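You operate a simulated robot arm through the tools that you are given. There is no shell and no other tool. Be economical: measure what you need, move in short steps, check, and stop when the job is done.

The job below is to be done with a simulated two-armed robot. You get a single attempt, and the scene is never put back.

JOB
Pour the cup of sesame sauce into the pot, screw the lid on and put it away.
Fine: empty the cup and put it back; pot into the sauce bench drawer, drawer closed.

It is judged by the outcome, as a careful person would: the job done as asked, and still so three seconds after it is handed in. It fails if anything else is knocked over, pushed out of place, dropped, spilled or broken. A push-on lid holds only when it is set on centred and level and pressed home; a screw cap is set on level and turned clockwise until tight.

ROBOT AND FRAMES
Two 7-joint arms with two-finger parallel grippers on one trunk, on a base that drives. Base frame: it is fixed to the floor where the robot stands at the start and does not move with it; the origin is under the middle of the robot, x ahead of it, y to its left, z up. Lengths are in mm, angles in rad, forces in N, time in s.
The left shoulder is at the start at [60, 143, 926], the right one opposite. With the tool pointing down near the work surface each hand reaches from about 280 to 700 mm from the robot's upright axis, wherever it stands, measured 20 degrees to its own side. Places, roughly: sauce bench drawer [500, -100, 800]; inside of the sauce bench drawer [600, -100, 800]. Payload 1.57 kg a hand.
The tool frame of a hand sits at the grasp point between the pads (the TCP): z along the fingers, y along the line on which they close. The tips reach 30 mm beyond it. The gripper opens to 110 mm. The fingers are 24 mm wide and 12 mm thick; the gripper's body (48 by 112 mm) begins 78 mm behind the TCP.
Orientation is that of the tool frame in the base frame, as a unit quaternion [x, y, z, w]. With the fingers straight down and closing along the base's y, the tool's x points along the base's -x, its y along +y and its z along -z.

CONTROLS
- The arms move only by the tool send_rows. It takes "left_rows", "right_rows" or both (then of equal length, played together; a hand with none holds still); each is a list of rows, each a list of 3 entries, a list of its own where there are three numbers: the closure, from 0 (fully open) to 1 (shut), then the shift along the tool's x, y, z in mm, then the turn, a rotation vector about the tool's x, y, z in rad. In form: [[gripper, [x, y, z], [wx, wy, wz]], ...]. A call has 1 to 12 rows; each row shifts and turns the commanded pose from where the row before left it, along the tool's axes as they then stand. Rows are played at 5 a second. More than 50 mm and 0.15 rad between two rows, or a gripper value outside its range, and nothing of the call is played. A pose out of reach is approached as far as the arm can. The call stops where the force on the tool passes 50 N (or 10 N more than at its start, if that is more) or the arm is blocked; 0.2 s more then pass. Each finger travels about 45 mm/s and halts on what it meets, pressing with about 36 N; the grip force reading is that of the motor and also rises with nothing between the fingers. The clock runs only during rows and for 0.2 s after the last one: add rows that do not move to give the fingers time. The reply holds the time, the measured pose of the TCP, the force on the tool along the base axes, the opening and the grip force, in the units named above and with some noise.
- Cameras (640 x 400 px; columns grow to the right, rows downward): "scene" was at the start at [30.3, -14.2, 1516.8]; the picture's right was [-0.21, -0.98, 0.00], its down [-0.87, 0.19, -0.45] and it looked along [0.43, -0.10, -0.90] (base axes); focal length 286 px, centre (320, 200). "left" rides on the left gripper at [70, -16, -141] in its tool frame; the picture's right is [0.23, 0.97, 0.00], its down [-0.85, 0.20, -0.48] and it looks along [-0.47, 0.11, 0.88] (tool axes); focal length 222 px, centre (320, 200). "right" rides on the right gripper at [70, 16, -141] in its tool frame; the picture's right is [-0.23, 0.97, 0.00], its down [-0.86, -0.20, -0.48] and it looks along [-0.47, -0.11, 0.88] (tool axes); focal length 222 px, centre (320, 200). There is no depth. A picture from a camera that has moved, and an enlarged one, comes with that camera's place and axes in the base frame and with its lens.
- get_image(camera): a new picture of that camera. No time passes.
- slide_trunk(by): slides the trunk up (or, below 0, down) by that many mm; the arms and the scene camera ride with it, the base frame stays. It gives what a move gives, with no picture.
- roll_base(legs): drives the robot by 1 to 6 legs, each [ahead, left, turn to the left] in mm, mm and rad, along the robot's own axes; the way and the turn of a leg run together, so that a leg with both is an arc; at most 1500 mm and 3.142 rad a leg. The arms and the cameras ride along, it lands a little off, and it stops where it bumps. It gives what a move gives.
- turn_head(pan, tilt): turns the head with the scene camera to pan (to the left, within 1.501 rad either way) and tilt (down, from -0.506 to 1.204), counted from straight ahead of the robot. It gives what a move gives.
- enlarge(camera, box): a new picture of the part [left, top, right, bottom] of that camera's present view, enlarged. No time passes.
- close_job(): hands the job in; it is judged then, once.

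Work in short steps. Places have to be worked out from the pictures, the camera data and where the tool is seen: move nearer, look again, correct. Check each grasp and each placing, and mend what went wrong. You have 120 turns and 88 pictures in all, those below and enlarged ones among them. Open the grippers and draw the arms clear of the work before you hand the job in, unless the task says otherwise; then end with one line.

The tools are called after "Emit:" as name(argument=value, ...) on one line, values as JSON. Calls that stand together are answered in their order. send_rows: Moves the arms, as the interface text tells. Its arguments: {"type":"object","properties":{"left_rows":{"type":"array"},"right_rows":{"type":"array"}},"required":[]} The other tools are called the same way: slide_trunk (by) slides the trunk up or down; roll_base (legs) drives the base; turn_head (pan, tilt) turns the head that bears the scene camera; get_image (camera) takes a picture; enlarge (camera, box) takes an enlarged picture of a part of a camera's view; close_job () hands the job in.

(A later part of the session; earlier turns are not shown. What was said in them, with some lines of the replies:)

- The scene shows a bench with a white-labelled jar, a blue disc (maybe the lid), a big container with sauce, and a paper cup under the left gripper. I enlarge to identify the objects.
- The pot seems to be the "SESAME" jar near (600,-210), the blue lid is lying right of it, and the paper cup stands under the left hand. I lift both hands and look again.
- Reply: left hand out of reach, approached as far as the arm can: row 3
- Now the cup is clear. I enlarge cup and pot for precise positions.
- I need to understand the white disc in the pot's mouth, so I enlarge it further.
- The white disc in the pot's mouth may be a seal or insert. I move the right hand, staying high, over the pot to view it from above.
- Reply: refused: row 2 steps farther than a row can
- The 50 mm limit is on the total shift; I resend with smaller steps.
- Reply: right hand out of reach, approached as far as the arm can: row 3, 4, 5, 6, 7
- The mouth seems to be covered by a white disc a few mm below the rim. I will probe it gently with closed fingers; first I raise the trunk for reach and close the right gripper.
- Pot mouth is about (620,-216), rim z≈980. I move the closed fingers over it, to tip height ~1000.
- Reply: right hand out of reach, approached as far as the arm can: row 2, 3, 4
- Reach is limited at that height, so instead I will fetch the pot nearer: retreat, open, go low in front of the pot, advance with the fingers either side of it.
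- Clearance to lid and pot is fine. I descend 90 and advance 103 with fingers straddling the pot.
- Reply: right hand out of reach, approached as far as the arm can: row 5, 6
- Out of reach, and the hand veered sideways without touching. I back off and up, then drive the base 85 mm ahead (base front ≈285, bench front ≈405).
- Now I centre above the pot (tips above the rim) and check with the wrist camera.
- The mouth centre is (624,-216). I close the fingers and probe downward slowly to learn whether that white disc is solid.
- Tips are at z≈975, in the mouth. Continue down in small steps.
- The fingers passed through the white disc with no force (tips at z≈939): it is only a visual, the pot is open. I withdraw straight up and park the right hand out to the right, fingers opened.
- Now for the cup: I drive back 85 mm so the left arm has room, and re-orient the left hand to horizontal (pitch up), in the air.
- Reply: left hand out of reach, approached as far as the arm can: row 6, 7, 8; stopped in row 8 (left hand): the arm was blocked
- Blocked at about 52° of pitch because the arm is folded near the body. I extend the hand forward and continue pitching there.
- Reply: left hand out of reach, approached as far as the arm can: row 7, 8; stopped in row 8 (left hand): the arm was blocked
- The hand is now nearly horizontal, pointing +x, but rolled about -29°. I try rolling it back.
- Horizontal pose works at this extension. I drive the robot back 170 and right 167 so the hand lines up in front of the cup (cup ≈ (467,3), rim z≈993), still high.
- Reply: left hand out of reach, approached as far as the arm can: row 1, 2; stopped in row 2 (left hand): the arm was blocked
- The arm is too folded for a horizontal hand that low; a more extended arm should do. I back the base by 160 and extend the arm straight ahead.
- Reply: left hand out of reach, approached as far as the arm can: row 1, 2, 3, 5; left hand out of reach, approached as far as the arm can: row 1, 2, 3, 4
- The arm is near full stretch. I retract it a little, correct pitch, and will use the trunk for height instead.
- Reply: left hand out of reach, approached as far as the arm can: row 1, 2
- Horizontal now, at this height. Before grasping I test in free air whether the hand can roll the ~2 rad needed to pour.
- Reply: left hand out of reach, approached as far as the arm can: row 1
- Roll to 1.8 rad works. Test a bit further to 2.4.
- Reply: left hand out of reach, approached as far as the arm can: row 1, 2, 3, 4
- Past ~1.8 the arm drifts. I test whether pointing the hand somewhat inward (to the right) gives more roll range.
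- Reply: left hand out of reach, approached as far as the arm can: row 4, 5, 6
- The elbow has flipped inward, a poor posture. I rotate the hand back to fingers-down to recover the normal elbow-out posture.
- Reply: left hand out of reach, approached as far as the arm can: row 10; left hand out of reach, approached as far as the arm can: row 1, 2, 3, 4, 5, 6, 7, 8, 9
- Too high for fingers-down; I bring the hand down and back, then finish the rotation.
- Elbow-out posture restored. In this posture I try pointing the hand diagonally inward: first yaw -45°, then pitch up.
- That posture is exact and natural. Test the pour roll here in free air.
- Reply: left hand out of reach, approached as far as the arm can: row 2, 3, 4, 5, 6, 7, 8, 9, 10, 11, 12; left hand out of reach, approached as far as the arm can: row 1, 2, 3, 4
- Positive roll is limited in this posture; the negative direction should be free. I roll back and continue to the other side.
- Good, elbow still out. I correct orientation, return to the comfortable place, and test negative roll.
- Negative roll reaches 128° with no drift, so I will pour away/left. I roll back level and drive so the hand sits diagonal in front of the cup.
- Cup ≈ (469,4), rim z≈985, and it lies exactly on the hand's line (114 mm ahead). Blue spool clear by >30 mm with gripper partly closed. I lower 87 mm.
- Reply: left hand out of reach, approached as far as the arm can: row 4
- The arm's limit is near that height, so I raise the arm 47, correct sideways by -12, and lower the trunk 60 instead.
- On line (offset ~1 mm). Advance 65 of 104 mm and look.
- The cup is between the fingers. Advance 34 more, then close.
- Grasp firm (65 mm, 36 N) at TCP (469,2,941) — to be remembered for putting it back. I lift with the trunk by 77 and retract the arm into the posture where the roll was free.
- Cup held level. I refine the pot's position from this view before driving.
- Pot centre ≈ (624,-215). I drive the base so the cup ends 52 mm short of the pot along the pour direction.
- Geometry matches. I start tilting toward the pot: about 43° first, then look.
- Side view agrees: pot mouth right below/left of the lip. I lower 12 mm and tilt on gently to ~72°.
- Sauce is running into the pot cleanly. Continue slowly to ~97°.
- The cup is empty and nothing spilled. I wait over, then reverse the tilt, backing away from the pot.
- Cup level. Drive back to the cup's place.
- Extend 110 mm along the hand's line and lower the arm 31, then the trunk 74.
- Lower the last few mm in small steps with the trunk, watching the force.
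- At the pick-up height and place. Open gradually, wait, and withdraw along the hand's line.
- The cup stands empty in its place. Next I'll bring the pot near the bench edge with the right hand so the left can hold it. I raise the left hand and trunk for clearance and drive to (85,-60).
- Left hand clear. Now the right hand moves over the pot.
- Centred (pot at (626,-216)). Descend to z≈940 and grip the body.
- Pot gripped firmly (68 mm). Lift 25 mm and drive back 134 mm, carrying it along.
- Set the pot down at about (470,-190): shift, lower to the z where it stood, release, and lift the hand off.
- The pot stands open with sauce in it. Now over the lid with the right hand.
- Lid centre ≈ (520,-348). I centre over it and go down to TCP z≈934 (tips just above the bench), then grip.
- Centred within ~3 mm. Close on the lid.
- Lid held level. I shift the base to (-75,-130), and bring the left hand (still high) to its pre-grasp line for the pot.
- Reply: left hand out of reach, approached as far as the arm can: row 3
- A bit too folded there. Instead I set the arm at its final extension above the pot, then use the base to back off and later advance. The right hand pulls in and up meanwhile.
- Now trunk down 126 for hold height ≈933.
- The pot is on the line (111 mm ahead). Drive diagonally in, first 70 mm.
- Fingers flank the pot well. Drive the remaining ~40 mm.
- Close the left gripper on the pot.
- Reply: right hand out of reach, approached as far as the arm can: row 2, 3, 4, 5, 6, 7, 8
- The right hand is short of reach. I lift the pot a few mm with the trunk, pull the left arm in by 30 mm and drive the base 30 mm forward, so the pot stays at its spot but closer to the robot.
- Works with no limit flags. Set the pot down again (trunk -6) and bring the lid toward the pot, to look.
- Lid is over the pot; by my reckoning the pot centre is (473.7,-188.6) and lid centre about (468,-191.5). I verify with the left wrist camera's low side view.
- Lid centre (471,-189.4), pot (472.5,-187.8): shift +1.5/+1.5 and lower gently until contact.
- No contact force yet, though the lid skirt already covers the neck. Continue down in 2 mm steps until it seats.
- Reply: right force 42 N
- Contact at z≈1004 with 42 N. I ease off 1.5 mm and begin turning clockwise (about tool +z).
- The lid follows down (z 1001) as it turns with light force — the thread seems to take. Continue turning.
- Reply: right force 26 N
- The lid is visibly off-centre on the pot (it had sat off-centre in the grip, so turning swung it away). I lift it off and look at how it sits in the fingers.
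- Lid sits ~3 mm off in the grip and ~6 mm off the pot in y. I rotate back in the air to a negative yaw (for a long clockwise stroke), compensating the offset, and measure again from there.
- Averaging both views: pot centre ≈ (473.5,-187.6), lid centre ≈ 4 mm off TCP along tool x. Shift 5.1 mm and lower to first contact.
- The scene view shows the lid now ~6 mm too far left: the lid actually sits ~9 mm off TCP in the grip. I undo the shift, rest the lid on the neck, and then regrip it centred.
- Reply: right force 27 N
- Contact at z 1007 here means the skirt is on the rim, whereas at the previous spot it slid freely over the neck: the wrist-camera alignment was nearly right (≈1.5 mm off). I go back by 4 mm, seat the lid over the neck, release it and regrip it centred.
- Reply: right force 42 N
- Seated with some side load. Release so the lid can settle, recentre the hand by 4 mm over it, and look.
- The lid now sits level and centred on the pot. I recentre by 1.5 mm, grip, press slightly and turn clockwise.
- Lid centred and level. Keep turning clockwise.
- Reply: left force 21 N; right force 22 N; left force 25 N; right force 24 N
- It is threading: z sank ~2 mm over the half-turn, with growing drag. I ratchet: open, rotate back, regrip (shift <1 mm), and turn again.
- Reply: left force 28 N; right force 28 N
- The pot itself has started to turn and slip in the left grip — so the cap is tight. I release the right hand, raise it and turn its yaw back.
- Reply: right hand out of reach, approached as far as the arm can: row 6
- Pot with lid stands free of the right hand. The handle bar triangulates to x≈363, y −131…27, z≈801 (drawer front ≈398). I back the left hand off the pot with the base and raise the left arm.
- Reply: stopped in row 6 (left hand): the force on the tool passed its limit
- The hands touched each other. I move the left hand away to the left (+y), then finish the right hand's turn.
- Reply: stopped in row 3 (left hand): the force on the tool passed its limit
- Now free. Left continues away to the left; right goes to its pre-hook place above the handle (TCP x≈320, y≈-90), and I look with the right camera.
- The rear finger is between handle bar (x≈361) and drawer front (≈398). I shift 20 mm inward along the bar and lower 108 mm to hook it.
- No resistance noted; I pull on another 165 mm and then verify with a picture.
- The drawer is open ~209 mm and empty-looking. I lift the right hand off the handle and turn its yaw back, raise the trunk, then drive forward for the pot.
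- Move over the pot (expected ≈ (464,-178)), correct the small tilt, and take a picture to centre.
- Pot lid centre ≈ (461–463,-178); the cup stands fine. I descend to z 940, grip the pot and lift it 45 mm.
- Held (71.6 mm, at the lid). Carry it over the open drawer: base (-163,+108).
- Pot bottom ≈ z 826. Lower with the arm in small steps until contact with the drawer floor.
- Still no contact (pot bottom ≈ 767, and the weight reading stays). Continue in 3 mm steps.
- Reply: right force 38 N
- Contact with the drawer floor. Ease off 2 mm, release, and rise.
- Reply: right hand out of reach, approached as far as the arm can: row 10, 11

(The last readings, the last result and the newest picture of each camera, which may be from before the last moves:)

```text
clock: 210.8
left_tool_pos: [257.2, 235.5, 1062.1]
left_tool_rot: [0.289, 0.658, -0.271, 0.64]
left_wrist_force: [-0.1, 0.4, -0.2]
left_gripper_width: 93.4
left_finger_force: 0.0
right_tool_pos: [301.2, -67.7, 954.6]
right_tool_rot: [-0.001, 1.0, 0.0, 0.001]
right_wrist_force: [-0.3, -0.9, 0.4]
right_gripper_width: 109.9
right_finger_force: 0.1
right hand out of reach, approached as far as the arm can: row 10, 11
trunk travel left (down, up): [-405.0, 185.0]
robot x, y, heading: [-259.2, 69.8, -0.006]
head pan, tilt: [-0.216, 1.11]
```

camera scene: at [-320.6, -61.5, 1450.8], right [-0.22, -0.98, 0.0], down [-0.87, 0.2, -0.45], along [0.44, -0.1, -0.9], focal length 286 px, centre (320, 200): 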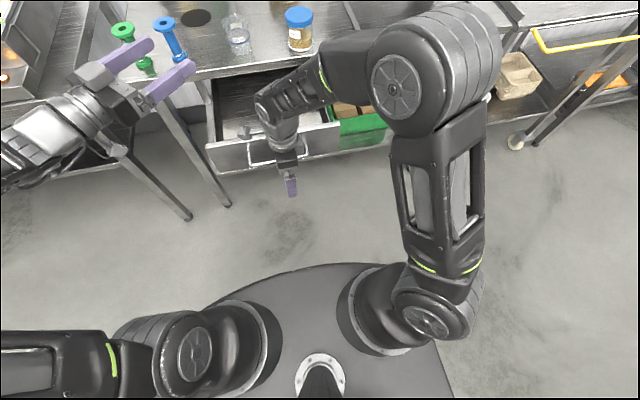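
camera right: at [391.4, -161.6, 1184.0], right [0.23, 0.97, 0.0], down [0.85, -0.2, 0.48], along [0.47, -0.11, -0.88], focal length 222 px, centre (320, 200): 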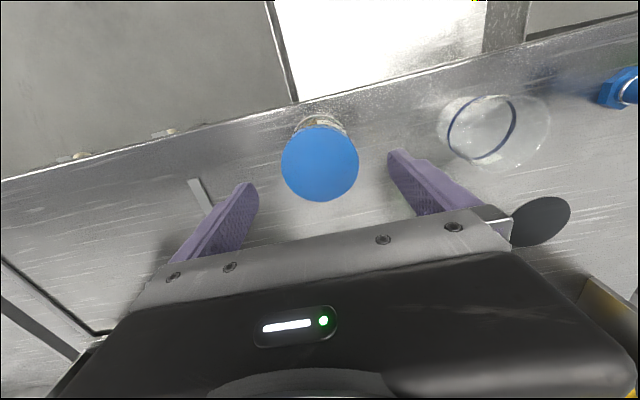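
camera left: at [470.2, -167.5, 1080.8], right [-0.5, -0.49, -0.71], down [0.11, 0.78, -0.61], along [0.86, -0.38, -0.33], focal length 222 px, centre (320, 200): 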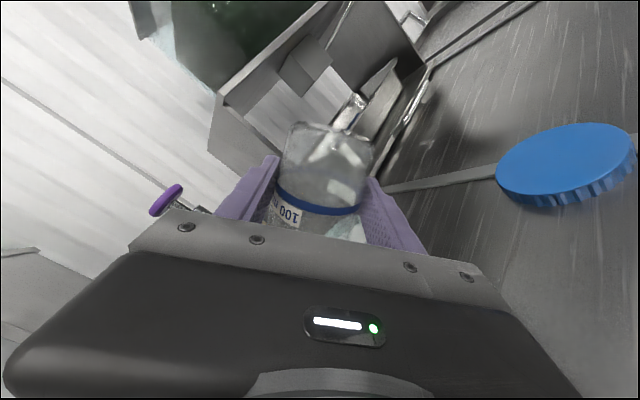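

Pot released in the drawer. Now the right hand retracts in front of the handle, closes its fingers and lowers to bar height to push the drawer shut.

Emit:
send_rows(right_rows=[[0.3, [45, 0, 0], [0, 0, 0]], [0.6, [45, 4, 0], [0, 0, 0]], [0.8, [45, 4, 0], [0, 0, 0]], [1, [45, 4, 0], [0, 0, 0]], [1, [12, 4, 0], [0, 0, 0]], [1, [0, 0, 0], [0, 0, 0]], [1, [0, 0, 0], [0, 0, 0]], [1, [0, 0, 37], [0, 0, 0]], [1, [0, 0, 37], [0, 0, 0]], [1, [0, 0, 37], [0, 0, 0]], [1, [0, 0, 37], [0, 0, 0]], [1, [0, 0, 0], [0, 0, 0]]])

```text
clock: 213.4
left_tool_pos: [256.9, 234.2, 1061.5]
left_tool_rot: [0.288, 0.659, -0.271, 0.64]
left_wrist_force: [-0.9, 0.0, 0.0]
left_gripper_width: 93.7
left_finger_force: 0.1
right_tool_pos: [111.0, -54.2, 806.2]
right_tool_rot: [-0.001, 1.0, 0.001, 0.001]
right_wrist_force: [0.3, -0.1, 0.5]
right_gripper_width: 0.0
right_finger_force: 21.3
trunk travel left (down, up): [-405.0, 185.0]
robot x, y, heading: [-261.4, 67.5, -0.003]
head pan, tilt: [-0.216, 1.11]
```

In front of the bar. I raise the left hand for clearance over the spools, then push with the base in stages.

Emit:
send_rows(left_rows=[[0.15, [-30, 0, 0], [0, 0, 0]], [0.15, [-30, 0, 0], [0, 0, 0]], [0.15, [0, 0, 0], [0, 0, 0]]])

Emit:
roll_base(legs=[[60, 0, 0], [60, 0, 0], [60, 0, 0]])

Emit:
roll_base(legs=[[40, 0, 0]])

```text
clock: 214.2
left_tool_pos: [256.5, 232.9, 1120.9]
left_tool_rot: [0.289, 0.658, -0.272, 0.64]
left_wrist_force: [0.4, 0.1, -0.6]
left_gripper_width: 93.4
left_finger_force: 0.0
right_tool_pos: [112.4, -54.7, 806.9]
right_tool_rot: [-0.002, 1.0, 0.0, 0.001]
right_wrist_force: [-0.3, -0.3, -0.1]
right_gripper_width: 0.2
right_finger_force: 21.4
trunk travel left (down, up): [-405.0, 185.0]
robot x, y, heading: [-261.1, 69.0, -0.009]
head pan, tilt: [-0.216, 1.11]
```

```text
clock: 216.3
left_tool_pos: [438.5, 232.6, 1119.9]
left_tool_rot: [0.288, 0.659, -0.271, 0.64]
left_wrist_force: [0.8, 1.0, -0.3]
left_gripper_width: 93.4
left_finger_force: 0.0
right_tool_pos: [291.4, -55.2, 806.9]
right_tool_rot: [-0.001, 1.0, 0.0, 0.0]
right_wrist_force: [0.2, -0.2, 0.3]
right_gripper_width: 0.2
right_finger_force: 21.2
trunk travel left (down, up): [-405.0, 185.0]
robot x, y, heading: [-82.1, 68.4, -0.006]
head pan, tilt: [-0.216, 1.11]
```

```text
clock: 217.2
left_tool_pos: [476.8, 232.8, 1120.2]
left_tool_rot: [0.288, 0.658, -0.271, 0.64]
left_wrist_force: [0.1, 0.6, -0.3]
left_gripper_width: 93.4
left_finger_force: 0.1
right_tool_pos: [330.3, -55.6, 805.8]
right_tool_rot: [0.0, 1.0, 0.0, 0.0]
right_wrist_force: [0.2, -0.6, -0.2]
right_gripper_width: 0.0
right_finger_force: 21.8
trunk travel left (down, up): [-405.0, 185.0]
robot x, y, heading: [-44.3, 69.5, -0.003]
head pan, tilt: [-0.216, 1.11]
```

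Last stretch with the arm, feeling for the closed stop.

Emit:
send_rows(right_rows=[[1, [-4, 0, 0], [0, 0, 0]], [1, [-4, 0, 0], [0, 0, 0]], [1, [-4, 0, 0], [0, 0, 0]], [1, [-4, 0, 0], [0, 0, 0]], [1, [-3, 0, 0], [0, 0, 0]], [1, [-3, 0, 0], [0, 0, 0]], [1, [-3, 0, 0], [0, 0, 0]], [1, [-3, 0, 0], [0, 0, 0]], [1, [0, 0, 0], [0, 0, 0]]])

```text
clock: 218.8
left_tool_pos: [474.7, 232.1, 1121.5]
left_tool_rot: [0.288, 0.658, -0.271, 0.64]
left_wrist_force: [0.1, 0.0, 0.1]
left_gripper_width: 93.6
left_finger_force: 0.0
right_tool_pos: [344.0, -55.4, 804.1]
right_tool_rot: [-0.002, 1.0, -0.003, -0.011]
right_wrist_force: [-13.8, 1.8, 1.3]
right_gripper_width: 0.0
right_finger_force: 21.5
trunk travel left (down, up): [-405.0, 185.0]
robot x, y, heading: [-44.7, 68.2, -0.001]
head pan, tilt: [-0.216, 1.11]
stopped in row 8 (right hand): the force on the tool passed its limit (the readings are from after the stop); the commanded pose is now the measured one
```

Hard stop at x=344, matching the original closed position. Retract both hands and take the last picture.

Emit:
send_rows(right_rows=[[1, [20, 0, 0], [0, 0, 0]], [0.8, [40, 0, 0], [0, 0, 0]], [0.5, [0, -20, -40], [0, 0, 0]], [0.2, [0, -20, -40], [0, 0, 0]], [0, [0, -20, -40], [0, 0, 0]], [0, [0, 0, -40], [0, 0, 0]], [0, [0, 0, 0], [0, 0, 0]]])

Emit:
roll_base(legs=[[-150, 0, 0]])

Emit:
get_image(camera="scene")

```text
clock: 220.4
left_tool_pos: [475.7, 232.1, 1121.5]
left_tool_rot: [0.288, 0.658, -0.271, 0.64]
left_wrist_force: [-1.1, -0.1, 0.8]
left_gripper_width: 93.4
left_finger_force: 0.0
right_tool_pos: [290.5, -115.6, 966.1]
right_tool_rot: [-0.001, 1.0, -0.002, -0.008]
right_wrist_force: [0.0, -0.4, -0.4]
right_gripper_width: 109.9
right_finger_force: 0.1
trunk travel left (down, up): [-405.0, 185.0]
robot x, y, heading: [-44.9, 70.0, -0.007]
head pan, tilt: [-0.216, 1.11]
```

```text
clock: 221.8
left_tool_pos: [323.1, 233.2, 1120.8]
left_tool_rot: [0.287, 0.658, -0.27, 0.641]
left_wrist_force: [-0.1, -0.3, 0.1]
left_gripper_width: 93.6
left_finger_force: 0.0
right_tool_pos: [138.9, -113.7, 965.0]
right_tool_rot: [-0.002, 1.0, -0.002, -0.007]
right_wrist_force: [0.1, -0.6, -0.1]
right_gripper_width: 110.0
right_finger_force: 0.0
trunk travel left (down, up): [-405.0, 185.0]
robot x, y, heading: [-192.3, 72.4, -0.003]
head pan, tilt: [-0.216, 1.11]
```

```text
0 pictures are left
camera scene: at [-165.7, 56.5, 1396.8], right [-0.22, -0.98, 0.0], down [-0.87, 0.19, -0.45], along [0.44, -0.1, -0.9], focal length 286 px, centre (320, 200)
```

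scene: 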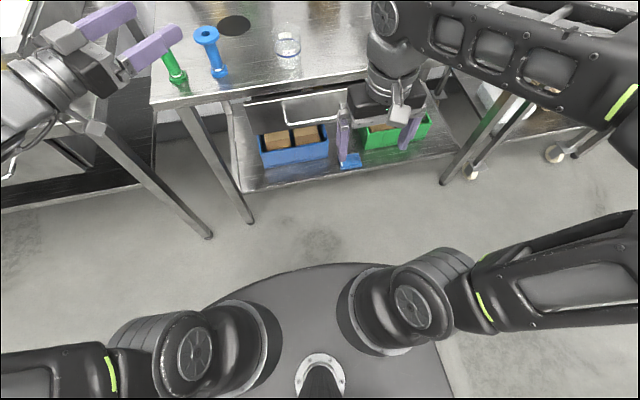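

The picture shows the drawer closed, the cup empty and standing in its place, the spools undisturbed, and both hands open and clear. I hand the job in.

Emit:
close_job()

```text
The job is handed in.
```

The sauce is in the pot, the lid is screwed on, and the pot is in the closed sauce bench drawer. The empty cup is back where it stood. My last picture shows the drawer shut. I had no pictures left to look inside it after releasing the pot.
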